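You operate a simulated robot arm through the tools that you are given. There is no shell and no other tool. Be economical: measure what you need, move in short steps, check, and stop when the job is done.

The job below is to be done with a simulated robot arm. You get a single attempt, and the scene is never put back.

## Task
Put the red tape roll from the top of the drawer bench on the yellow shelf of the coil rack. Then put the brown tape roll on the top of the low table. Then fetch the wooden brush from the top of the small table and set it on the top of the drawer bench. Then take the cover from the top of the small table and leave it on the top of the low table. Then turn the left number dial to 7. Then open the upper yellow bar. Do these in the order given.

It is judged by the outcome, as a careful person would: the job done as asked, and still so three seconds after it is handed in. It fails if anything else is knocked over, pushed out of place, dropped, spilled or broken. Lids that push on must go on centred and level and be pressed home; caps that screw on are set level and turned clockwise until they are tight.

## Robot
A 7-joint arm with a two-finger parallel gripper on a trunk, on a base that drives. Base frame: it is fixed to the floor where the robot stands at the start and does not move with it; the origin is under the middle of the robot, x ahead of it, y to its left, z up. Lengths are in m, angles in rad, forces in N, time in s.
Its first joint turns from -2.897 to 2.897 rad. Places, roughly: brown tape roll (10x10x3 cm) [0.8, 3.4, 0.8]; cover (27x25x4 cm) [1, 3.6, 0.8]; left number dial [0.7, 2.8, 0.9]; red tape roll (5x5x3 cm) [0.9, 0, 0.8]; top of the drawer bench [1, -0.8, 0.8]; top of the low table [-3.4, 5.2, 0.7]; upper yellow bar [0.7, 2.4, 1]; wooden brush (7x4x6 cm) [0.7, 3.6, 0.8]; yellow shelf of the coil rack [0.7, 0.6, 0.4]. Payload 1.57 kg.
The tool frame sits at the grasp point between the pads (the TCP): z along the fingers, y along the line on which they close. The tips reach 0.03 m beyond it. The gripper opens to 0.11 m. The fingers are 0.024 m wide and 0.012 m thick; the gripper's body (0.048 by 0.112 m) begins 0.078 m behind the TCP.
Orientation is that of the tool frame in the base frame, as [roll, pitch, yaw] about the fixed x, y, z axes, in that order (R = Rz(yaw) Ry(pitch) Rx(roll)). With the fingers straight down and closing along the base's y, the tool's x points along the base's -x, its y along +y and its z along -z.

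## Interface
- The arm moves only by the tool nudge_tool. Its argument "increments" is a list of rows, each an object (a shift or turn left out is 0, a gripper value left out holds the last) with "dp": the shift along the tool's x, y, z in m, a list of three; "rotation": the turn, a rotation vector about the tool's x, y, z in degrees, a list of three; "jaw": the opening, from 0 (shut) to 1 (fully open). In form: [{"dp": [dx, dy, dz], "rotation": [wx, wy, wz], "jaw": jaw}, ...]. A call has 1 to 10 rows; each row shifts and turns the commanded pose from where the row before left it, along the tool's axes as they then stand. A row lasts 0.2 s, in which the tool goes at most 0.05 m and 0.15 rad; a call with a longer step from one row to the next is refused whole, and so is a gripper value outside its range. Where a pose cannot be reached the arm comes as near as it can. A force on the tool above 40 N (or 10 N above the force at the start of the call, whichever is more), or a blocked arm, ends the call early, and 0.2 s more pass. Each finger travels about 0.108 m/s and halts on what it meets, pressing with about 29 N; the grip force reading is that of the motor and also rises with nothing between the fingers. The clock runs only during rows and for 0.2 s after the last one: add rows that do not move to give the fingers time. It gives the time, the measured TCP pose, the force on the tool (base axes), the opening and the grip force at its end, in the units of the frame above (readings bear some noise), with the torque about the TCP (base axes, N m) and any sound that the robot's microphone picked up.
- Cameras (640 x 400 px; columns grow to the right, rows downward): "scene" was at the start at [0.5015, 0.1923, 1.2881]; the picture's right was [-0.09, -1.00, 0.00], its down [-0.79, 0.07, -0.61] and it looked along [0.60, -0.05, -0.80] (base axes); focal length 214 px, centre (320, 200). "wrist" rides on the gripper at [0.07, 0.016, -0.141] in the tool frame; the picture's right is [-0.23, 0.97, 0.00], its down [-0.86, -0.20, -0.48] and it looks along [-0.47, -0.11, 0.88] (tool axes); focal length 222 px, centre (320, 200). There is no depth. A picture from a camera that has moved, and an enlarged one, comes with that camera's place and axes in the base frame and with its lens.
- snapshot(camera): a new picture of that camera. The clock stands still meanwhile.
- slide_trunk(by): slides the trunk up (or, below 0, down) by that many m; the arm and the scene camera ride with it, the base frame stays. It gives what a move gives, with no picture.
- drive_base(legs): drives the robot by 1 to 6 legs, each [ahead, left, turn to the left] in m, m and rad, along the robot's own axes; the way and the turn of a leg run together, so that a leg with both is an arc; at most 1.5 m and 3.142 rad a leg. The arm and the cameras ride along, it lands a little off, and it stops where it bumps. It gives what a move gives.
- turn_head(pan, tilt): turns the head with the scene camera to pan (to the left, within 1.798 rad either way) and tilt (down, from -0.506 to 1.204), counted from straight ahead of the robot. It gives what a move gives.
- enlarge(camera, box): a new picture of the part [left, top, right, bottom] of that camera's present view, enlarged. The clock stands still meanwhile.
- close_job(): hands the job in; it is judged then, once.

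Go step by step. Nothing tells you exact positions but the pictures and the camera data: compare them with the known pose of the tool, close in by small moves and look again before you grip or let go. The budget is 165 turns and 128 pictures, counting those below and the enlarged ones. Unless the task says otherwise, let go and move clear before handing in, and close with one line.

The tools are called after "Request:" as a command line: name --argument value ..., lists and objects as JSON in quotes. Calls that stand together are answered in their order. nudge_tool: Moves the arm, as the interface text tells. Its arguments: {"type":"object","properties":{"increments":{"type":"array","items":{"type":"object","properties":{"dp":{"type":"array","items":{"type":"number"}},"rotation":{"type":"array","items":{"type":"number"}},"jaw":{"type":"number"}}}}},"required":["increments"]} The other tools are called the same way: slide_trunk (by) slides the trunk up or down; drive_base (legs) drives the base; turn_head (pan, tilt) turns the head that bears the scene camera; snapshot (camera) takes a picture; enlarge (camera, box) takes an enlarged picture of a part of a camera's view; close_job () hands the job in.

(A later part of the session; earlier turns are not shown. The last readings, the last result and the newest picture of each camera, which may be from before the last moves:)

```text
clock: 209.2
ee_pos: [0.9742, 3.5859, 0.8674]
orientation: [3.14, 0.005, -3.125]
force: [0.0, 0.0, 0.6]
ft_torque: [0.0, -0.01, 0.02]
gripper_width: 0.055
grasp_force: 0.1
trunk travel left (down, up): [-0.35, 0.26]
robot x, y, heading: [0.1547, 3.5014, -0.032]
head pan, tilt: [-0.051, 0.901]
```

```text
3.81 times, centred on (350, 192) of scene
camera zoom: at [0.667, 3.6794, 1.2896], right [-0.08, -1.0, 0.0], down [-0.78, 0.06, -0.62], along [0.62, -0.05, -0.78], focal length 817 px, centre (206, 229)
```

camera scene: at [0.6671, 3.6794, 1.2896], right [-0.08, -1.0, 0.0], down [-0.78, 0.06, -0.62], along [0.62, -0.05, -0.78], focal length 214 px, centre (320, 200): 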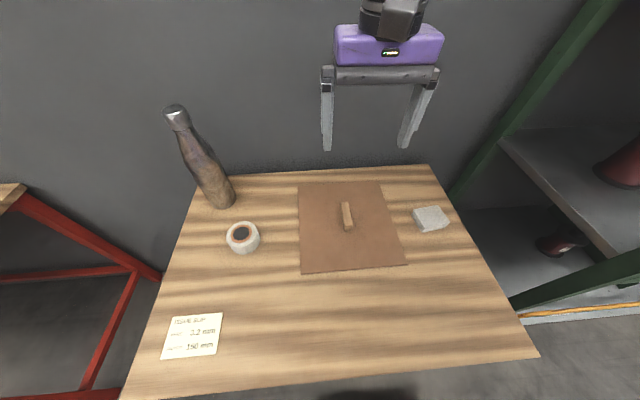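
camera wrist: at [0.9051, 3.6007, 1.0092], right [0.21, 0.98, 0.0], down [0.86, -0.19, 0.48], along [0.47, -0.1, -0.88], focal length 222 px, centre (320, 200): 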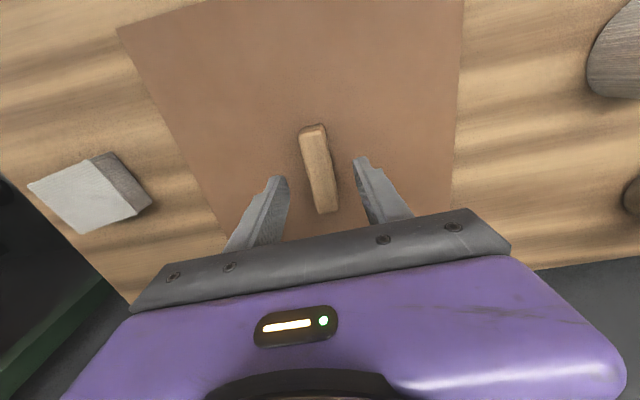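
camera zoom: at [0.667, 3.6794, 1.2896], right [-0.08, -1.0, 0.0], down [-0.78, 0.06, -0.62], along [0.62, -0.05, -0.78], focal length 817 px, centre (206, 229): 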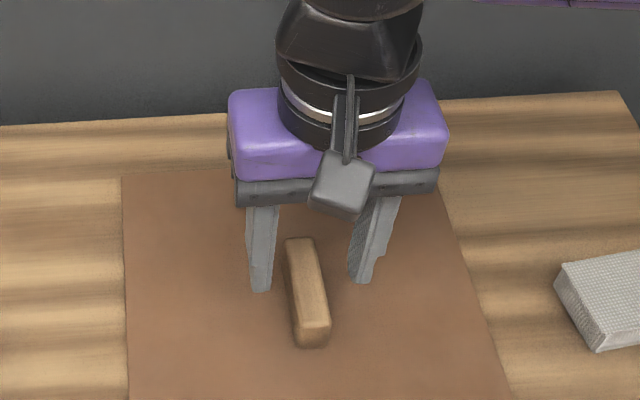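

Request:
nudge_tool --increments '[{"dp": [0.004, 0, 0.018], "rotation": [0, 0, 2]}, {"dp": [0, 0, 0.006]}, {}]'

Request:
nudge_tool --increments '[{"jaw": 0.0}, {}, {}, {}]'

Request:
nudge_tool --increments '[{"dp": [0, 0, -0.02]}, {"dp": [0, 0, -0.03]}, {}]'

Request:
snapshot --camera "wrist"

Request:
snapshot --camera "scene"

```text
clock: 210.0
ee_pos: [0.9703, 3.5856, 0.8444]
orientation: [3.14, 0.006, 3.123]
force: [0.3, 0.3, -0.8]
ft_torque: [0.02, 0.02, 0.01]
gripper_width: 0.0547
grasp_force: 0.1
trunk travel left (down, up): [-0.35, 0.26]
robot x, y, heading: [0.1568, 3.5012, -0.038]
head pan, tilt: [-0.051, 0.901]
```

```text
clock: 211.0
ee_pos: [0.9698, 3.5851, 0.844]
orientation: [3.14, 0.005, 3.123]
force: [-0.3, 0.6, -0.2]
ft_torque: [-0.09, -0.02, 0.19]
gripper_width: 0.0214
grasp_force: 29.0
trunk travel left (down, up): [-0.35, 0.26]
robot x, y, heading: [0.1554, 3.5027, -0.036]
head pan, tilt: [-0.051, 0.901]
```

```text
clock: 211.8
ee_pos: [0.9708, 3.5846, 0.8935]
orientation: [3.14, 0.004, 3.122]
force: [-0.8, 0.5, -2.8]
ft_torque: [0.01, 0.0, -0.02]
gripper_width: 0.0217
grasp_force: 29.2
trunk travel left (down, up): [-0.35, 0.26]
robot x, y, heading: [0.1573, 3.5029, -0.035]
head pan, tilt: [-0.051, 0.901]
```

```text
64 pictures are left
camera wrist: at [0.901, 3.6021, 1.0365], right [0.25, 0.97, 0.0], down [0.85, -0.22, 0.48], along [0.47, -0.12, -0.88], focal length 222 px, centre (320, 200)
```

wrist: 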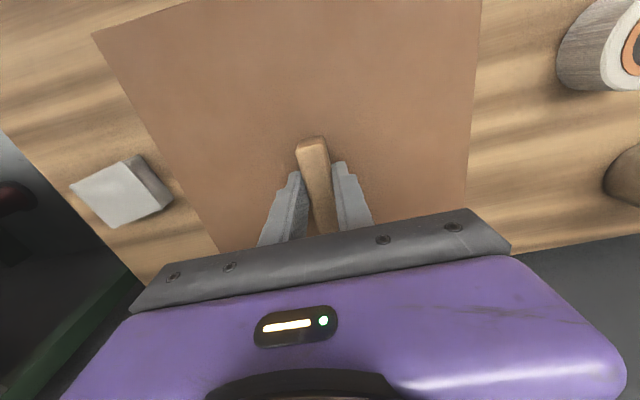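

```text
63 pictures are left
camera scene: at [0.6672, 3.6794, 1.2895], right [-0.08, -1.0, 0.0], down [-0.78, 0.06, -0.62], along [0.62, -0.05, -0.78], focal length 214 px, centre (320, 200)
```

scene: 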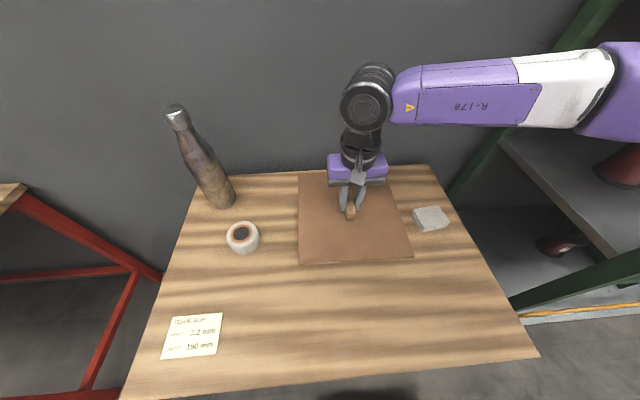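

The cover is lifted level. Raise, retract a little, back off, turn around and enter the aisle.

Request:
nudge_tool --increments '[{"dp": [0, 0, -0.045]}, {"dp": [0, 0, -0.045]}, {"dp": [0, 0, -0.045]}, {"dp": [0, 0, -0.045]}, {"dp": [0, 0, -0.03]}, {"dp": [0.04, -0.02, 0]}, {"dp": [0.04, -0.02, 0]}, {"dp": [0.04, -0.02, 0]}]'

Request:
drive_base --legs '[[-0.62, 0, 0], [0, 0, 1.6], [0, 0, 1.575], [0, -0.62, 0]]'

Request:
turn_head --pan 0.0 --tilt 0.5

Request:
snapshot --camera "scene"

```text
clock: 213.6
ee_pos: [0.8492, 3.5299, 1.1044]
orientation: [3.141, 0.003, 3.122]
force: [1.0, 0.1, -3.4]
ft_torque: [0.0, 0.04, -0.01]
gripper_width: 0.0216
grasp_force: 28.8
trunk travel left (down, up): [-0.35, 0.26]
robot x, y, heading: [0.1597, 3.5008, -0.031]
head pan, tilt: [-0.051, 0.901]
```

```text
clock: 227.9
ee_pos: [-1.1636, 4.0712, 1.1035]
orientation: [3.141, 0.004, 0.013]
force: [-0.4, 0.5, -3.3]
ft_torque: [-0.01, -0.06, 0.03]
gripper_width: 0.0215
grasp_force: 28.0
trunk travel left (down, up): [-0.35, 0.26]
robot x, y, heading: [-0.4722, 4.1215, 3.139]
head pan, tilt: [-0.051, 0.901]
```

```text
clock: 228.7
ee_pos: [-1.164, 4.0716, 1.104]
orientation: [3.139, 0.004, 0.013]
force: [0.1, 0.5, -2.9]
ft_torque: [-0.01, -0.02, -0.03]
gripper_width: 0.0218
grasp_force: 29.4
trunk travel left (down, up): [-0.35, 0.26]
robot x, y, heading: [-0.4735, 4.1167, 3.144]
head pan, tilt: [0.0, 0.499]
```

```text
62 pictures are left
camera scene: at [-0.9917, 3.9193, 1.3233], right [0.0, 1.0, 0.0], down [0.48, 0.0, -0.88], along [-0.88, 0.0, -0.48], focal length 214 px, centre (320, 200)
```

scene: 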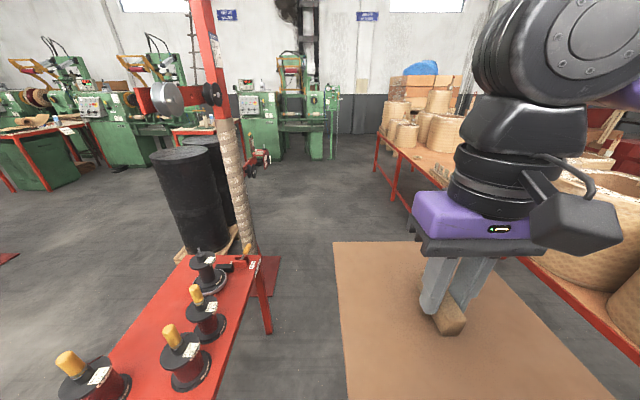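

Request:
drive_base --legs '[[1.2, 0, 0], [1.1, 0, 0], [0, 0, -1.57]]'

Request:
turn_head --pan 0.1 --tilt 0.7

Request:
snapshot --camera "scene"

Request:
snapshot --camera "wrist"

```text
clock: 244.0
ee_pos: [-2.8616, 4.7885, 1.1047]
orientation: [3.139, 0.003, -1.543]
force: [0.0, -0.3, -2.5]
ft_torque: [-0.02, 0.01, -0.01]
gripper_width: 0.0217
grasp_force: 28.8
trunk travel left (down, up): [-0.35, 0.26]
robot x, y, heading: [-2.801, 4.0978, 1.587]
head pan, tilt: [0.0, 0.499]
```

```text
clock: 244.7
ee_pos: [-2.8622, 4.79, 1.1045]
orientation: [3.139, 0.003, -1.542]
force: [0.7, 0.2, -2.5]
ft_torque: [0.01, 0.02, 0.02]
gripper_width: 0.0215
grasp_force: 29.0
trunk travel left (down, up): [-0.35, 0.26]
robot x, y, heading: [-2.8015, 4.0983, 1.585]
head pan, tilt: [0.099, 0.7]
```

```text
61 pictures are left
camera scene: at [-3.0175, 4.6073, 1.3058], right [0.99, 0.11, 0.0], down [0.07, -0.64, -0.77], along [-0.09, 0.76, -0.64], focal length 214 px, centre (320, 200)
```

scene: 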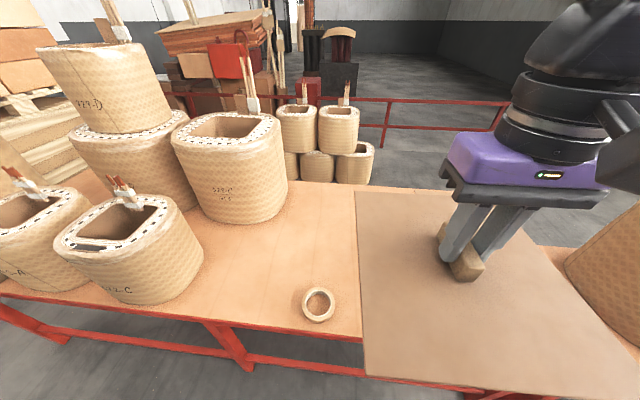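

```text
60 pictures are left
camera wrist: at [-2.8755, 4.7181, 1.2464], right [-0.98, 0.2, 0.0], down [0.18, 0.86, 0.48], along [0.09, 0.47, -0.88], focal length 222 px, centre (320, 200)
```

wrist: 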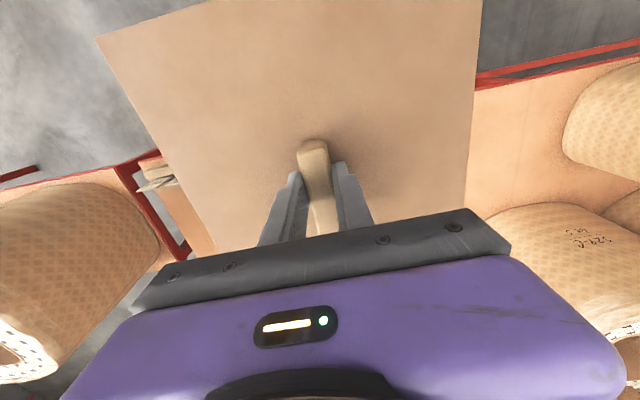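

Free spot for the cover: centre (-2.85, 5.05), clear of the ring, the little rack and the other plate. Move a bit closer, extend and descend.

Request:
drive_base --legs '[[0.08, 0, 0]]'

Request:
nudge_tool --increments '[{"dp": [-0.045, -0.003, 0]}, {"dp": [-0.045, -0.003, 0]}, {"dp": [-0.045, -0.003, 0]}, {"dp": [-0.045, -0.003, 0]}, {"dp": [0, 0, 0.045]}, {"dp": [0, 0, 0.045]}, {"dp": [0, 0, 0.045]}, {"dp": [0, 0, 0.045]}, {"dp": [0, 0, 0.045]}]'

Request:
snapshot --camera "scene"

Request:
snapshot --camera "wrist"

```text
clock: 245.8
ee_pos: [-2.8604, 4.8707, 1.1046]
orientation: [3.14, 0.003, -1.544]
force: [-0.5, 0.4, -3.3]
ft_torque: [-0.02, -0.01, 0.01]
gripper_width: 0.0217
grasp_force: 29.1
trunk travel left (down, up): [-0.35, 0.26]
robot x, y, heading: [-2.8052, 4.1852, 1.585]
head pan, tilt: [0.099, 0.7]
```

```text
clock: 247.8
ee_pos: [-2.8549, 5.0523, 0.8805]
orientation: [3.139, 0.006, -1.544]
force: [0.2, 0.4, -3.5]
ft_torque: [-0.01, 0.0, 0.0]
gripper_width: 0.0216
grasp_force: 28.9
trunk travel left (down, up): [-0.35, 0.26]
robot x, y, heading: [-2.803, 4.1815, 1.582]
head pan, tilt: [0.099, 0.7]
```

```text
59 pictures are left
camera scene: at [-3.0175, 4.6893, 1.3059], right [0.99, 0.11, 0.0], down [0.07, -0.64, -0.77], along [-0.09, 0.76, -0.64], focal length 214 px, centre (320, 200)
```

scene: 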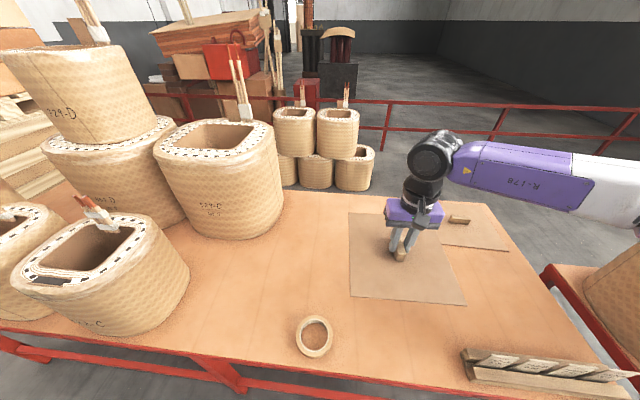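

```text
58 pictures are left
camera wrist: at [-2.8692, 4.9809, 1.0217], right [-0.98, 0.2, 0.0], down [0.18, 0.86, 0.48], along [0.09, 0.47, -0.88], focal length 222 px, centre (320, 200)
```

wrist: 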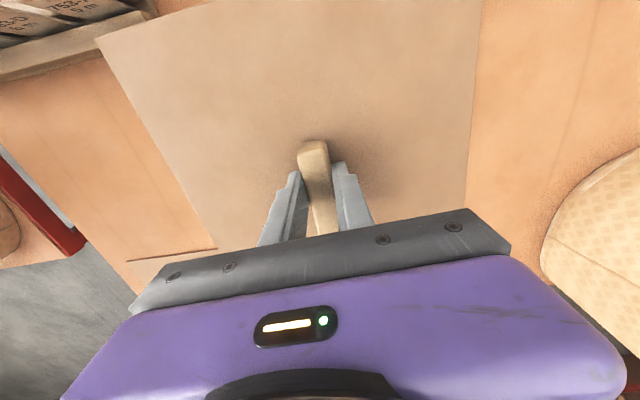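

Clear all round. Lower to near the table.

Request:
nudge_tool --increments '[{"dp": [0, 0, 0.045]}, {"dp": [0, 0, 0.045]}, {"dp": [0, 0, 0.04]}, {"dp": [0, 0, 0.025]}, {}]'

Request:
snapshot --camera "scene"

Request:
nudge_tool --increments '[{"dp": [0, 0, 0.005]}, {"dp": [0, 0, 0.005]}, {}]'

Request:
nudge_tool --increments '[{"dp": [0, 0, 0.003]}, {"dp": [0, 0, 0.003]}, {}]'

```text
clock: 249.0
ee_pos: [-2.8559, 5.0534, 0.7225]
orientation: [3.14, 0.006, -1.545]
force: [0.3, -0.5, -2.8]
ft_torque: [-0.06, 0.01, 0.0]
gripper_width: 0.0213
grasp_force: 28.7
trunk travel left (down, up): [-0.35, 0.26]
robot x, y, heading: [-2.8028, 4.183, 1.581]
head pan, tilt: [0.099, 0.7]
```

```text
57 pictures are left
camera scene: at [-3.0175, 4.6894, 1.3057], right [0.99, 0.11, 0.0], down [0.07, -0.64, -0.76], along [-0.09, 0.76, -0.64], focal length 214 px, centre (320, 200)
```

scene: 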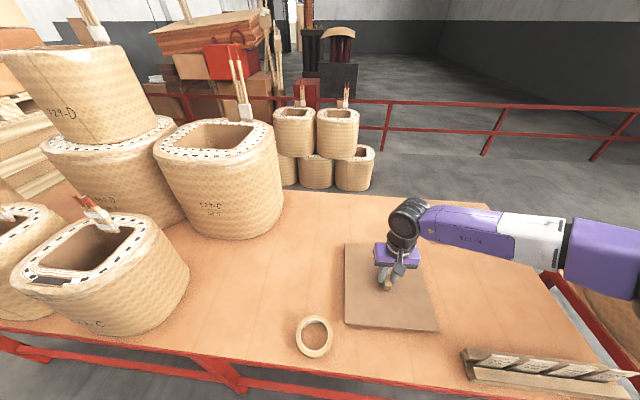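

```text
clock: 249.8
ee_pos: [-2.8553, 5.0518, 0.714]
orientation: [3.14, 0.003, -1.544]
force: [0.0, 0.4, -2.8]
ft_torque: [-0.01, -0.01, 0.02]
gripper_width: 0.0215
grasp_force: 29.0
trunk travel left (down, up): [-0.35, 0.26]
robot x, y, heading: [-2.803, 4.1773, 1.577]
head pan, tilt: [0.099, 0.7]
```

```text
clock: 250.6
ee_pos: [-2.855, 5.0525, 0.7069]
orientation: [3.139, 0.004, -1.545]
force: [0.3, -0.2, -3.0]
ft_torque: [-0.01, 0.01, 0.05]
gripper_width: 0.0219
grasp_force: 29.3
trunk travel left (down, up): [-0.35, 0.26]
robot x, y, heading: [-2.8039, 4.1843, 1.585]
head pan, tilt: [0.099, 0.7]
```

Request:
nudge_tool --increments '[{"dp": [0, 0, 0.002]}, {"dp": [0, 0, 0.002]}, {}]'

Request:
nudge_tool --increments '[{"dp": [0, 0, 0.002]}, {"dp": [0, 0, 0.001]}, {}]'

```text
clock: 251.4
ee_pos: [-2.8539, 5.0519, 0.7042]
orientation: [3.14, 0.005, -1.545]
force: [0.0, -0.5, -2.3]
ft_torque: [0.22, -0.18, 0.04]
gripper_width: 0.0215
grasp_force: 28.7
trunk travel left (down, up): [-0.35, 0.26]
robot x, y, heading: [-2.8027, 4.1816, 1.586]
head pan, tilt: [0.099, 0.7]
```

```text
clock: 252.2
ee_pos: [-2.8553, 5.0526, 0.7039]
orientation: [3.139, 0.005, -1.544]
force: [-1.5, -4.9, 30.1]
ft_torque: [-0.08, -0.11, -0.02]
gripper_width: 0.0218
grasp_force: 29.1
trunk travel left (down, up): [-0.35, 0.26]
robot x, y, heading: [-2.8032, 4.183, 1.584]
head pan, tilt: [0.099, 0.7]
```

The cover is seated on the table. Release and lift.

Request:
nudge_tool --increments '[{"dp": [0, 0, -0.002]}, {"jaw": 0.3}, {"jaw": 0.5}, {}, {}]'

Request:
nudge_tool --increments '[{"dp": [0, 0, -0.03]}, {"dp": [0, 0, -0.045]}, {"dp": [0, 0, -0.05]}, {"dp": [0, 0, -0.05]}, {"dp": [0, 0, -0.05]}, {"dp": [0, 0, -0.05]}, {"dp": [0, 0, -0.05]}, {"dp": [0, 0, -0.05]}, {"dp": [0.045, 0, -0.02]}, {"dp": [0.045, 0, 0]}]'

Request:
snapshot --camera "scene"

```text
clock: 253.4
ee_pos: [-2.8543, 5.0522, 0.7025]
orientation: [3.139, 0.002, -1.545]
force: [0.8, -1.0, -0.4]
ft_torque: [-0.01, -0.02, -0.03]
gripper_width: 0.0552
grasp_force: 0.1
trunk travel left (down, up): [-0.35, 0.26]
robot x, y, heading: [-2.8022, 4.1842, 1.58]
head pan, tilt: [0.099, 0.7]
```

```text
clock: 255.6
ee_pos: [-2.8523, 4.9606, 1.097]
orientation: [3.141, 0.005, -1.545]
force: [0.0, 0.4, -0.7]
ft_torque: [-0.01, -0.01, -0.01]
gripper_width: 0.0552
grasp_force: 0.0
trunk travel left (down, up): [-0.35, 0.26]
robot x, y, heading: [-2.8027, 4.1788, 1.586]
head pan, tilt: [0.099, 0.7]
```

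```text
56 pictures are left
camera scene: at [-3.0178, 4.6896, 1.3056], right [0.99, 0.11, 0.0], down [0.07, -0.64, -0.76], along [-0.09, 0.76, -0.64], focal length 214 px, centre (320, 200)
```

scene: 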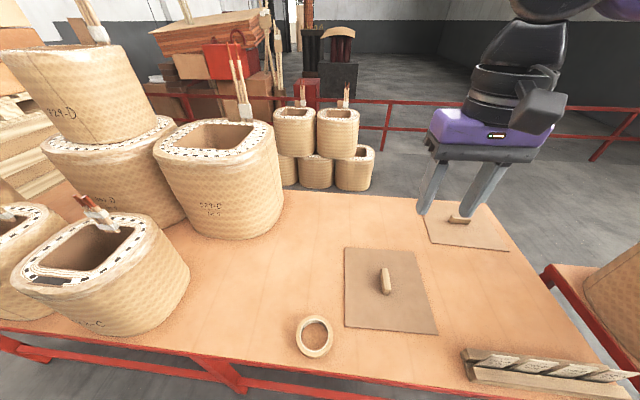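

Both are placed. Now return to face the number-dial rack.

Request:
drive_base --legs '[[-0.08, 0, 0], [0, 0, -1.58], [1.2, 0.03, 0], [1.1, 0, 0], [0, -1.35, 0]]'

Request:
turn_head --pan 0.0 --tilt 0.3

Request:
snapshot --camera "scene"

```text
clock: 277.5
ee_pos: [0.2285, 2.8138, 1.0969]
orientation: [3.14, 0.005, -3.139]
force: [0.4, -0.3, 0.2]
ft_torque: [-0.02, 0.01, 0.0]
gripper_width: 0.0549
grasp_force: 0.2
trunk travel left (down, up): [-0.35, 0.26]
robot x, y, heading: [-0.5531, 2.7803, -0.013]
head pan, tilt: [0.099, 0.7]
```

```text
clock: 278.4
ee_pos: [0.2305, 2.8137, 1.0967]
orientation: [3.14, 0.004, -3.14]
force: [-0.1, 0.3, -1.1]
ft_torque: [-0.03, 0.0, -0.02]
gripper_width: 0.0549
grasp_force: 0.0
trunk travel left (down, up): [-0.35, 0.26]
robot x, y, heading: [-0.5528, 2.7814, -0.009]
head pan, tilt: [0.0, 0.3]
```

```text
55 pictures are left
camera scene: at [-0.0282, 2.9751, 1.3418], right [-0.01, -1.0, 0.0], down [-0.3, 0.0, -0.95], along [0.95, -0.01, -0.3], focal length 214 px, centre (320, 200)
```

scene: 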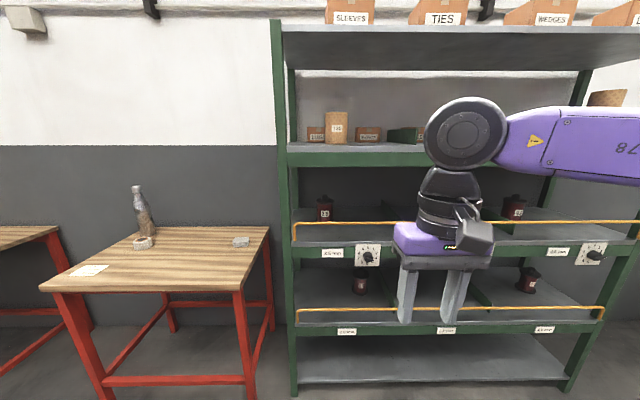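

Request:
enlarge --camera "scene" --box '[330, 230, 410, 280]'

Request:
enlarge --camera "scene" --box '[280, 190, 460, 330]'

Request:
enlarge --camera "scene" --box '[480, 190, 640, 330]'

```text
8.00 times, centred on (370, 255) of scene
camera zoom: at [-0.0282, 2.9751, 1.3418], right [-0.01, -1.0, 0.0], down [-0.3, 0.0, -0.95], along [0.95, -0.01, -0.3], focal length 1716 px, centre (-80, -240)
```

zoom: 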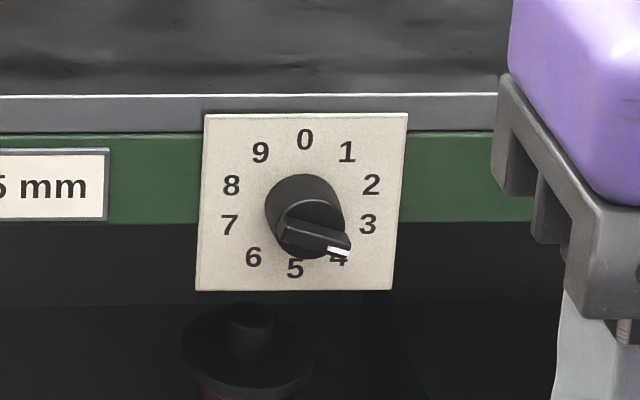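

```text
2.86 times, centred on (370, 260) of scene
camera zoom: at [-0.0282, 2.9751, 1.3418], right [-0.01, -1.0, 0.0], down [-0.3, 0.0, -0.95], along [0.95, -0.01, -0.3], focal length 613 px, centre (177, 29)
```

zoom: 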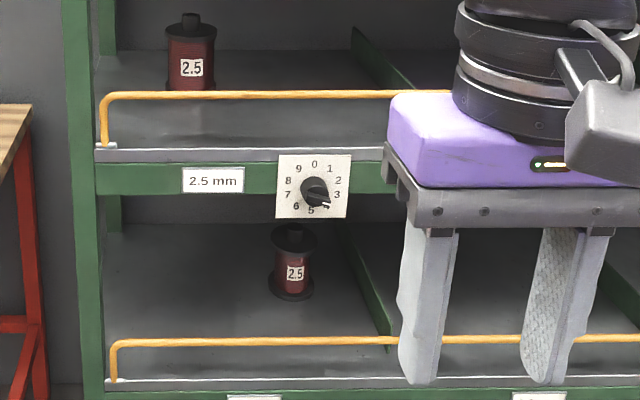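

```text
2.86 times, centred on (560, 260) of scene
camera zoom: at [-0.0282, 2.9751, 1.3418], right [-0.01, -1.0, 0.0], down [-0.3, 0.0, -0.95], along [0.95, -0.01, -0.3], focal length 613 px, centre (-366, 29)
```

zoom: 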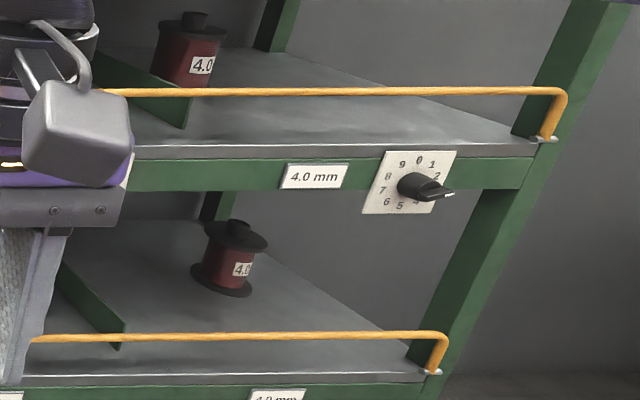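

The left dial is near (0.68, 2.787, 0.897), digits clockwise. I'll tilt the tool to horizontal so the wrist camera sees the dial head-on.

Request:
nudge_tool --increments '[{"rotation": [0, -8.5, 0]}, {"rotation": [0, -8.5, 0]}, {"rotation": [0, -8.5, 0]}, {"rotation": [0, -8.5, 0]}, {"rotation": [0, -8.5, 0]}, {"rotation": [0, -8.5, 0]}, {"rotation": [0, -8.5, 0]}, {"rotation": [0, -8.5, 0]}, {"rotation": [0, -8.5, 0]}, {"rotation": [0, -8.5, 0]}]'

Request:
nudge_tool --increments '[{"rotation": [0, -5, 0]}, {"dp": [0.045, 0, 0]}, {"dp": [0.045, 0, 0]}, {"dp": [0.045, 0, 0]}, {"dp": [0.045, 0, 0]}, {}]'

Request:
snapshot --camera "wrist"

Request:
snapshot --camera "scene"

```text
clock: 280.6
ee_pos: [0.2719, 2.8195, 1.1014]
orientation: [3.138, 1.291, 3.138]
force: [0.4, 0.5, -0.2]
ft_torque: [0.04, -0.01, 0.02]
gripper_width: 0.0551
grasp_force: 0.0
out of reach, approached as far as the arm can: row 7, 8, 9, 10
trunk travel left (down, up): [-0.35, 0.26]
robot x, y, heading: [-0.5512, 2.7779, -0.011]
head pan, tilt: [0.0, 0.3]
```

```text
clock: 282.0
ee_pos: [0.2724, 2.8181, 1.1011]
orientation: [3.135, 1.291, 3.14]
force: [-0.2, -0.7, 0.9]
ft_torque: [0.0, -0.05, 0.0]
gripper_width: 0.055
grasp_force: 0.0
out of reach, approached as far as the arm can: row 1, 2, 3, 4, 5
trunk travel left (down, up): [-0.35, 0.26]
robot x, y, heading: [-0.5506, 2.7808, -0.011]
head pan, tilt: [0.0, 0.3]
```

```text
51 pictures are left
camera wrist: at [0.1169, 2.835, 1.0743], right [0.06, 0.97, 0.22], down [-0.22, -0.2, 0.95], along [0.97, -0.11, 0.2], focal length 222 px, centre (320, 200)
```

wrist: 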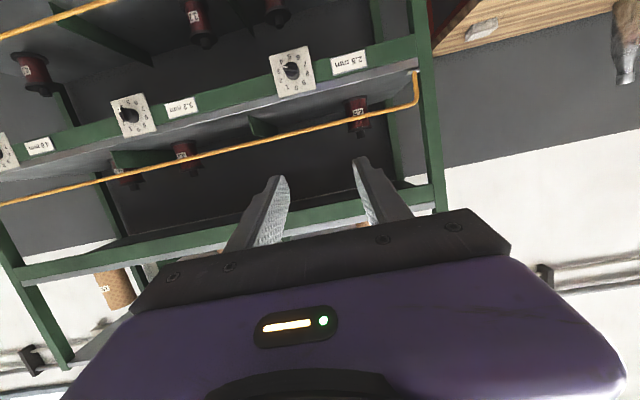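

```text
50 pictures are left
camera scene: at [-0.0282, 2.9751, 1.3419], right [-0.01, -1.0, 0.0], down [-0.3, 0.0, -0.96], along [0.96, -0.01, -0.3], focal length 214 px, centre (320, 200)
```

scene: 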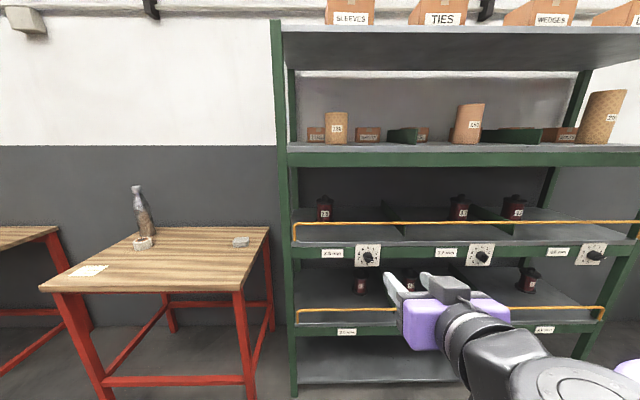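

Joint limits stop the tilt at ~74°; working higher relative to the shoulder should help, so I'll lower the trunk and raise the hand.

Request:
slide_trunk --by -0.35

Request:
nudge_tool --increments '[{"dp": [-0.045, 0, 0]}, {"dp": [-0.045, 0, 0]}, {"dp": [-0.045, 0, 0]}, {}]'

```text
clock: 285.4
ee_pos: [0.2719, 2.8196, 0.7512]
orientation: [3.136, 1.29, 3.139]
force: [0.1, 1.4, 0.4]
ft_torque: [0.01, 0.03, -0.01]
gripper_width: 0.0549
grasp_force: 0.0
trunk travel left (down, up): [0.0, 0.61]
robot x, y, heading: [-0.5491, 2.7829, -0.009]
head pan, tilt: [0.0, 0.3]
```

```text
clock: 286.4
ee_pos: [0.3074, 2.8162, 0.8795]
orientation: [3.134, 1.29, 3.137]
force: [0.6, 0.7, 0.2]
ft_torque: [0.0, -0.03, -0.02]
gripper_width: 0.0553
grasp_force: 0.1
trunk travel left (down, up): [0.0, 0.61]
robot x, y, heading: [-0.5525, 2.784, -0.011]
head pan, tilt: [0.0, 0.3]
```

Request:
nudge_tool --increments '[{"rotation": [0, -8, 0]}, {"rotation": [0, -7.5, 0]}, {}]'

Request:
snapshot --camera "wrist"

```text
clock: 287.2
ee_pos: [0.3087, 2.8177, 0.8798]
orientation: [3.122, 1.497, 3.124]
force: [-0.6, -0.7, -0.3]
ft_torque: [-0.02, -0.01, 0.0]
gripper_width: 0.0548
grasp_force: 0.1
out of reach, approached as far as the arm can: row 2
trunk travel left (down, up): [0.0, 0.61]
robot x, y, heading: [-0.5483, 2.7838, -0.008]
head pan, tilt: [0.0, 0.3]
```

```text
49 pictures are left
camera wrist: at [0.1624, 2.8331, 0.8224], right [0.02, 0.97, 0.23], down [-0.41, -0.2, 0.89], along [0.91, -0.11, 0.4], focal length 222 px, centre (320, 200)
```

wrist: 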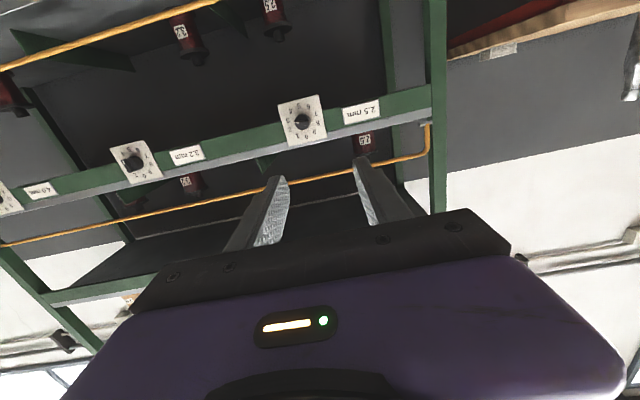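

Request:
enlarge --camera "wrist" --box '[270, 85, 334, 125]'

Request:
enlarge --camera "wrist" --box '[240, 70, 450, 220]'

```text
10.00 times, centred on (302, 105) of wrist
camera zoom: at [0.1624, 2.8331, 0.8224], right [0.02, 0.97, 0.23], down [-0.41, -0.2, 0.89], along [0.91, -0.11, 0.4], focal length 2221 px, centre (500, 1150)
```

zoom: 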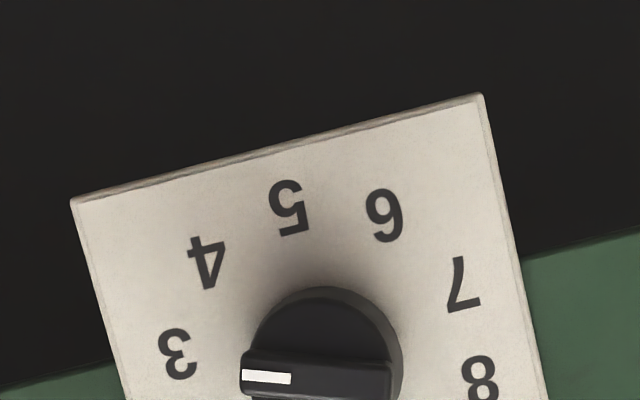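

```text
2.67 times, centred on (345, 145) of wrist
camera zoom: at [0.1624, 2.8331, 0.8224], right [0.02, 0.97, 0.23], down [-0.41, -0.2, 0.89], along [0.91, -0.11, 0.4], focal length 592 px, centre (253, 347)
```

zoom: 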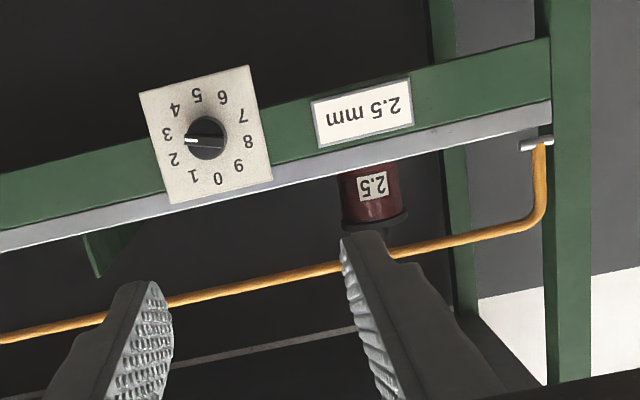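

The pointer is at 3 (bar pointing right and 18° down); the panel centre triangulates to about (0.74, 2.769, 0.86). Setting 7 needs +144° clockwise, so I'll start with the gripper turned -72°.

Request:
drive_base --legs '[[0.25, -0.045, 0]]'

Request:
nudge_tool --increments '[{"rotation": [0, 0, -8], "jaw": 0.4}, {"rotation": [0, 0, -8]}, {"rotation": [0, 0, -8]}, {"rotation": [0, 0, -8]}, {"rotation": [0, 0, -8]}, {"rotation": [0, 0, -8]}, {"rotation": [0, 0, -8]}, {"rotation": [0, 0, -8]}, {"rotation": [0, 0, -8]}, {}]'

Request:
snapshot --camera "wrist"

Request:
snapshot --camera "scene"

```text
clock: 289.1
ee_pos: [0.5604, 2.7653, 0.8805]
orientation: [3.122, 1.492, 3.122]
force: [-0.1, 0.0, -0.1]
ft_torque: [-0.01, 0.04, -0.02]
gripper_width: 0.055
grasp_force: 0.1
trunk travel left (down, up): [0.0, 0.61]
robot x, y, heading: [-0.3019, 2.7347, -0.017]
head pan, tilt: [0.0, 0.3]
```

```text
clock: 291.3
ee_pos: [0.5611, 2.7646, 0.8697]
orientation: [-1.674, 0.343, -1.602]
force: [-0.6, 0.3, -0.5]
ft_torque: [0.03, 0.01, 0.0]
gripper_width: 0.0441
grasp_force: 0.1
trunk travel left (down, up): [0.0, 0.61]
robot x, y, heading: [-0.3003, 2.7333, -0.013]
head pan, tilt: [0.0, 0.3]
```

```text
46 pictures are left
camera wrist: at [0.4174, 2.7043, 0.8456], right [-0.08, 0.54, -0.84], down [-0.43, 0.74, 0.52], along [0.9, 0.4, 0.17], focal length 222 px, centre (320, 200)
```

wrist: 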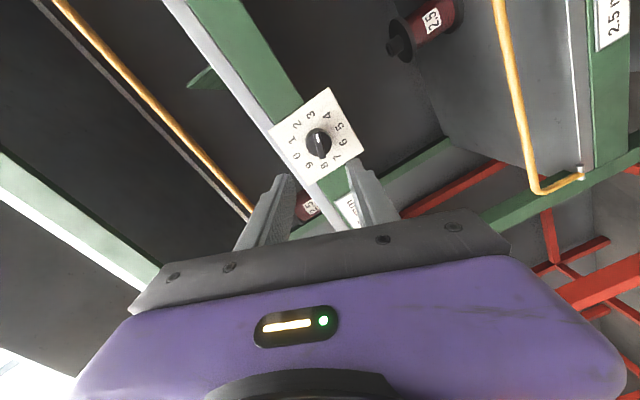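

```text
45 pictures are left
camera scene: at [0.2246, 2.9246, 0.9919], right [-0.01, -1.0, 0.0], down [-0.3, 0.0, -0.96], along [0.96, -0.01, -0.3], focal length 214 px, centre (320, 200)
```

scene: 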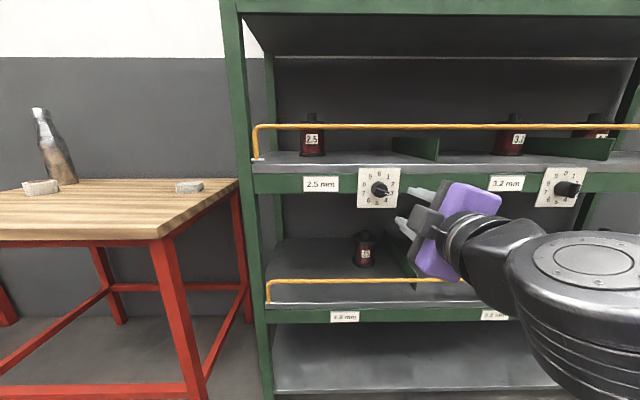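

Request:
enlarge --camera "wrist" --box '[256, 80, 384, 160]'

Request:
enlarge --camera "scene" --box '[340, 150, 468, 240]'

```text
5.00 times, centred on (320, 120) of wrist
camera zoom: at [0.4174, 2.7043, 0.8456], right [-0.08, 0.54, -0.84], down [-0.43, 0.74, 0.52], along [0.9, 0.4, 0.17], focal length 1111 px, centre (320, 600)
```

zoom: 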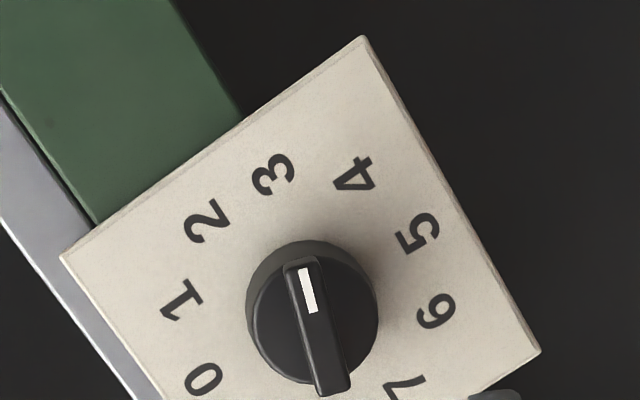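

```text
4.44 times, centred on (404, 195) of scene
camera zoom: at [0.2246, 2.9246, 0.9919], right [-0.01, -1.0, 0.0], down [-0.3, 0.0, -0.96], along [0.96, -0.01, -0.3], focal length 953 px, centre (-53, 222)
```

zoom: 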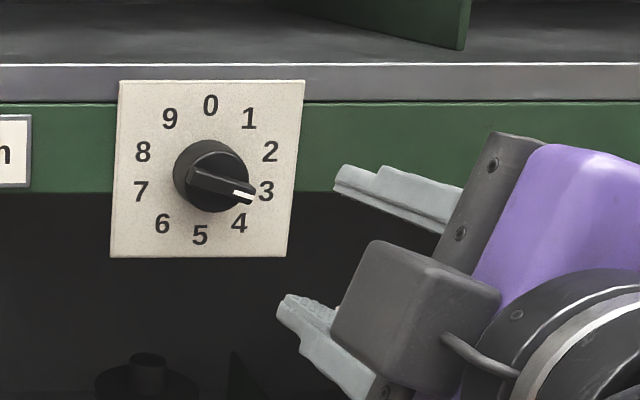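

Pointer confirmed at 3; bar is perpendicular to my finger line. Refined panel centre (0.755, 2.770, 0.859). Approach in stages.

Request:
nudge_tool --increments '[{"dp": [-0.006, -0.003, 0.03]}, {"dp": [0, 0, 0.03]}, {"dp": [0, 0, 0.03]}, {}]'

Request:
enlarge --camera "wrist" --box '[208, 80, 416, 210]'

Request:
enlarge --camera "scene" --box '[340, 150, 468, 240]'

```text
clock: 292.3
ee_pos: [0.6515, 2.7691, 0.8702]
orientation: [-1.662, 0.33, -1.602]
force: [-0.5, -0.3, -0.9]
ft_torque: [0.03, -0.02, -0.03]
gripper_width: 0.0439
grasp_force: 0.0
trunk travel left (down, up): [0.0, 0.61]
robot x, y, heading: [-0.3014, 2.7302, -0.017]
head pan, tilt: [0.0, 0.3]
```

```text
3.08 times, centred on (312, 145) of wrist
camera zoom: at [0.5072, 2.7088, 0.8451], right [-0.07, 0.53, -0.84], down [-0.44, 0.74, 0.51], along [0.9, 0.4, 0.18], focal length 684 px, centre (345, 369)
```

zoom: 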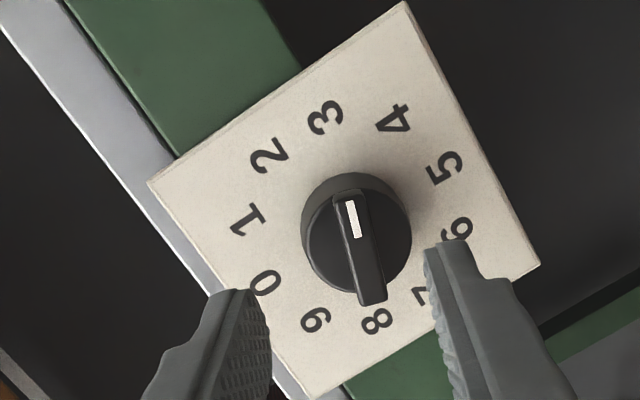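

```text
4.44 times, centred on (404, 195) of scene
camera zoom: at [0.2245, 2.9246, 0.9918], right [-0.01, -1.0, 0.0], down [-0.3, 0.0, -0.96], along [0.96, -0.01, -0.3], focal length 953 px, centre (-53, 222)
```

zoom: 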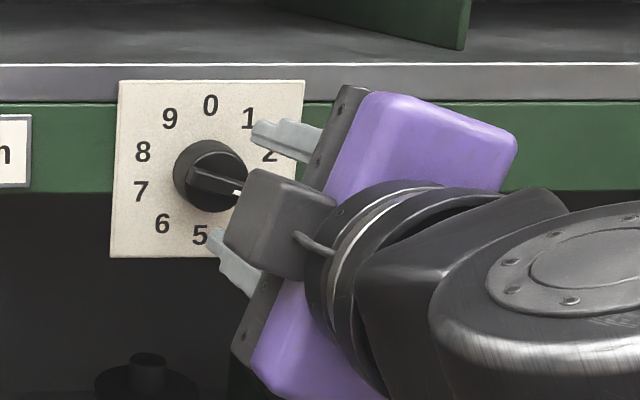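

Request:
nudge_tool --increments '[{"dp": [-0.001, 0.0045, 0.02]}, {"dp": [0, 0, 0.02]}, {}]'

Request:
enlarge --camera "wrist" --box '[208, 100, 416, 230]'

Request:
enlarge --camera "scene" --box '[350, 150, 446, 220]'

```text
clock: 293.1
ee_pos: [0.68, 2.7732, 0.8691]
orientation: [-1.658, 0.314, -1.598]
force: [-0.1, -0.7, 0.1]
ft_torque: [0.01, 0.0, 0.0]
gripper_width: 0.0439
grasp_force: 0.1
out of reach, approached as far as the arm can: row 2
trunk travel left (down, up): [0.0, 0.61]
robot x, y, heading: [-0.299, 2.737, -0.016]
head pan, tilt: [0.0, 0.3]
```

```text
3.08 times, centred on (312, 165) of wrist
camera zoom: at [0.5368, 2.713, 0.8449], right [-0.07, 0.52, -0.85], down [-0.44, 0.75, 0.49], along [0.9, 0.41, 0.18], focal length 684 px, centre (345, 308)
```

zoom: 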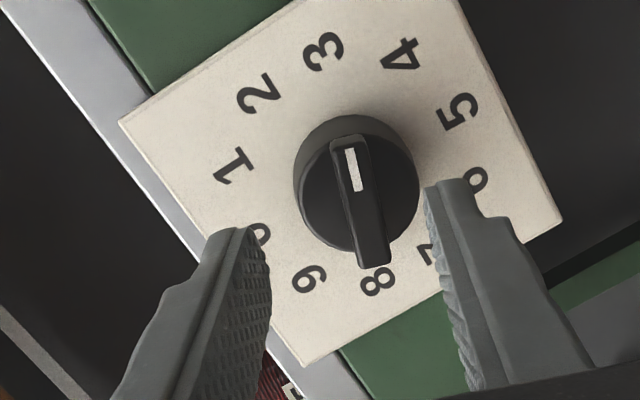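

```text
5.71 times, centred on (398, 185) of scene
camera zoom: at [0.2246, 2.9246, 0.9918], right [-0.01, -1.0, 0.0], down [-0.3, 0.0, -0.96], along [0.96, -0.01, -0.3], focal length 1226 px, centre (-126, 286)
```

zoom: 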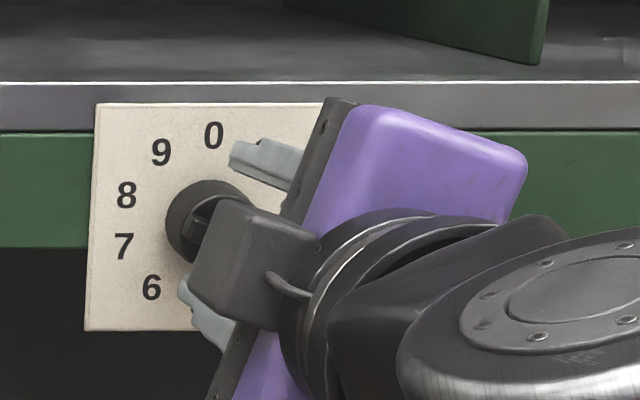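

The arm is at full stretch; retract a little and bring the base closer.

Request:
nudge_tool --increments '[{"dp": [0, 0, -0.04]}, {"dp": [0, 0, -0.04]}, {"dp": [0, 0, -0.03]}, {}]'

Request:
drive_base --legs '[[0.1, 0, 0.01]]'

Request:
enlarge --camera "wrist" --box '[208, 80, 416, 210]'

```text
clock: 294.1
ee_pos: [0.5719, 2.7739, 0.8666]
orientation: [-1.679, 0.341, -1.603]
force: [-0.2, -0.1, 0.0]
ft_torque: [-0.02, 0.03, 0.0]
gripper_width: 0.0441
grasp_force: 0.0
trunk travel left (down, up): [0.0, 0.61]
robot x, y, heading: [-0.3007, 2.732, -0.015]
head pan, tilt: [0.0, 0.3]
```

```text
clock: 295.2
ee_pos: [0.6733, 2.7787, 0.8715]
orientation: [-1.672, 0.347, -1.595]
force: [0.4, -0.2, -0.4]
ft_torque: [0.01, 0.03, 0.01]
gripper_width: 0.0439
grasp_force: 0.1
trunk travel left (down, up): [0.0, 0.61]
robot x, y, heading: [-0.1974, 2.7356, -0.01]
head pan, tilt: [0.0, 0.3]
```

```text
3.08 times, centred on (312, 145) of wrist
camera zoom: at [0.5301, 2.7164, 0.8464], right [-0.08, 0.55, -0.83], down [-0.44, 0.73, 0.52], along [0.9, 0.41, 0.18], focal length 684 px, centre (345, 369)
```

zoom: 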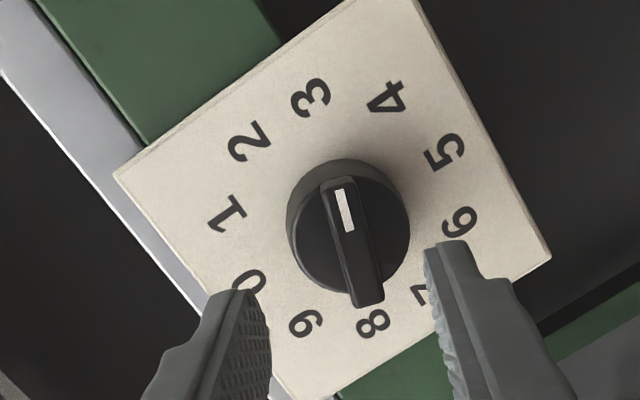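

Request:
nudge_tool --increments '[{"dp": [0.0084, 0.003, 0.01]}, {"dp": [0, 0, 0.012]}, {}]'

Request:
enlarge --camera "wrist" --box '[208, 100, 416, 230]'

```text
clock: 296.0
ee_pos: [0.6945, 2.7716, 0.8635]
orientation: [-1.674, 0.35, -1.596]
force: [0.1, -0.3, 0.1]
ft_torque: [-0.01, 0.0, 0.02]
gripper_width: 0.0438
grasp_force: 0.1
trunk travel left (down, up): [0.0, 0.61]
robot x, y, heading: [-0.1987, 2.7348, -0.008]
head pan, tilt: [0.0, 0.3]
```

```text
3.08 times, centred on (312, 165) of wrist
camera zoom: at [0.5519, 2.7101, 0.8384], right [-0.09, 0.55, -0.83], down [-0.44, 0.73, 0.53], along [0.9, 0.41, 0.18], focal length 684 px, centre (345, 308)
```

zoom: 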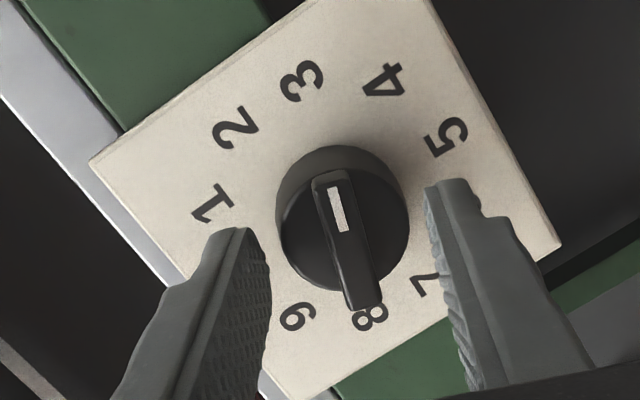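

Request:
nudge_tool --increments '[{"dp": [0, 0, 0.006]}, {"dp": [0, 0, 0.005]}, {}]'

Request:
enlarge --camera "wrist" --box '[208, 100, 416, 230]'

Request:
enlarge --camera "scene" --box '[350, 150, 446, 220]'

```text
clock: 296.8
ee_pos: [0.7072, 2.7708, 0.8602]
orientation: [-1.676, 0.35, -1.597]
force: [0.0, -0.3, -0.1]
ft_torque: [0.03, -0.01, -0.02]
gripper_width: 0.0439
grasp_force: 0.1
trunk travel left (down, up): [0.0, 0.61]
robot x, y, heading: [-0.1997, 2.7327, -0.01]
head pan, tilt: [0.0, 0.3]
```

```text
3.08 times, centred on (312, 165) of wrist
camera zoom: at [0.5631, 2.7103, 0.8366], right [-0.09, 0.55, -0.83], down [-0.44, 0.73, 0.53], along [0.9, 0.41, 0.18], focal length 684 px, centre (345, 308)
```

zoom: 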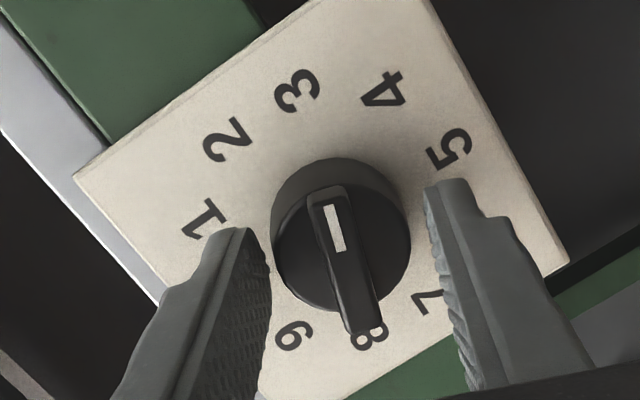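

```text
5.71 times, centred on (398, 185) of scene
camera zoom: at [0.325, 2.9278, 0.9919], right [-0.01, -1.0, 0.0], down [-0.3, 0.0, -0.96], along [0.96, -0.01, -0.3], focal length 1226 px, centre (-126, 286)
```

zoom: 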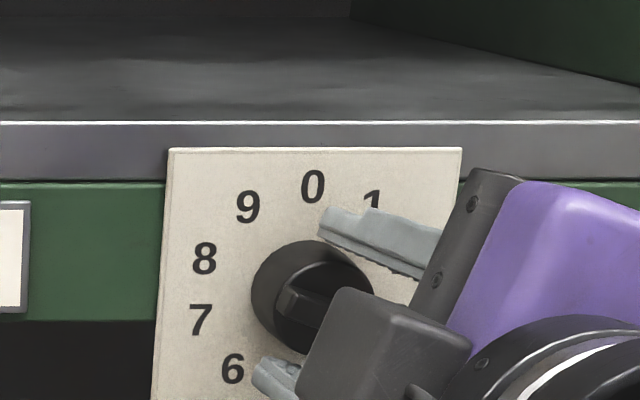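

Tips are slightly beyond the knob's disc face; retract 7 mm so the pads close on the bar only.

Request:
nudge_tool --increments '[{"dp": [0.001, 0, -0.007]}, {"jaw": 0.25}, {"jaw": 0.0}, {}, {}]'

Request:
enlarge --camera "wrist" --box '[208, 100, 416, 230]'

```text
clock: 298.0
ee_pos: [0.6998, 2.7696, 0.8619]
orientation: [-1.674, 0.358, -1.597]
force: [22.3, 2.3, 24.1]
ft_torque: [0.01, -0.67, -0.61]
gripper_width: 0.0356
grasp_force: 42.6
trunk travel left (down, up): [0.0, 0.61]
robot x, y, heading: [-0.195, 2.7304, -0.007]
head pan, tilt: [0.0, 0.3]
```

```text
3.08 times, centred on (312, 165) of wrist
camera zoom: at [0.5565, 2.7097, 0.8369], right [-0.09, 0.56, -0.83], down [-0.44, 0.73, 0.53], along [0.9, 0.41, 0.18], focal length 684 px, centre (345, 308)
```

zoom: 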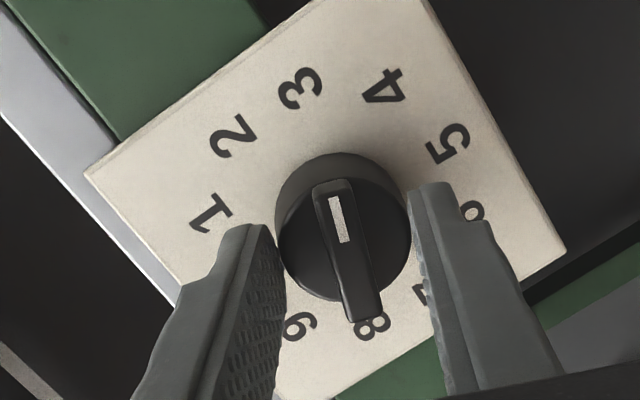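

It gripped the disc; open, retract 9 mm more, and close on the bar.

Request:
nudge_tool --increments '[{"jaw": 0.45}, {}, {"dp": [0, 0, -0.009]}, {}]'

Request:
nudge_tool --increments '[{"jaw": 0.2}, {"jaw": 0.0}, {}, {}]'

Request:
enlarge --camera "wrist" --box '[208, 100, 416, 230]'

```text
clock: 299.0
ee_pos: [0.6904, 2.7715, 0.8549]
orientation: [-1.69, 0.363, -1.599]
force: [0.0, -0.3, 0.5]
ft_torque: [0.0, 0.02, -0.01]
gripper_width: 0.0496
grasp_force: 0.1
trunk travel left (down, up): [0.0, 0.61]
robot x, y, heading: [-0.1956, 2.7332, -0.011]
head pan, tilt: [0.0, 0.3]
```

```text
clock: 300.0
ee_pos: [0.691, 2.7696, 0.861]
orientation: [-1.677, 0.366, -1.601]
force: [13.8, -4.3, 29.8]
ft_torque: [0.04, -0.73, -0.82]
gripper_width: 0.0105
grasp_force: 28.1
trunk travel left (down, up): [0.0, 0.61]
robot x, y, heading: [-0.1976, 2.7361, -0.007]
head pan, tilt: [0.0, 0.3]
```

```text
3.08 times, centred on (312, 165) of wrist
camera zoom: at [0.5474, 2.7086, 0.8357], right [-0.09, 0.56, -0.82], down [-0.43, 0.72, 0.54], along [0.9, 0.4, 0.18], focal length 684 px, centre (345, 308)
```

zoom: 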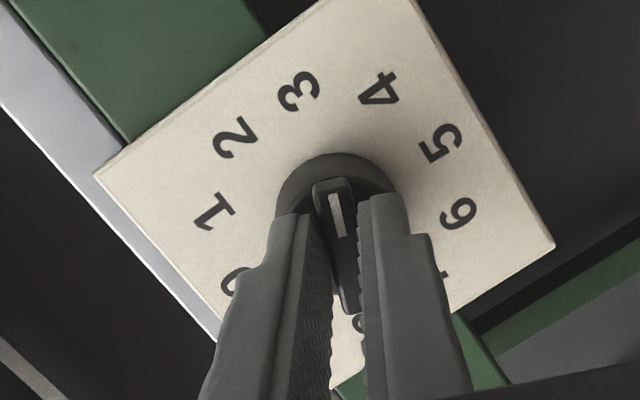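

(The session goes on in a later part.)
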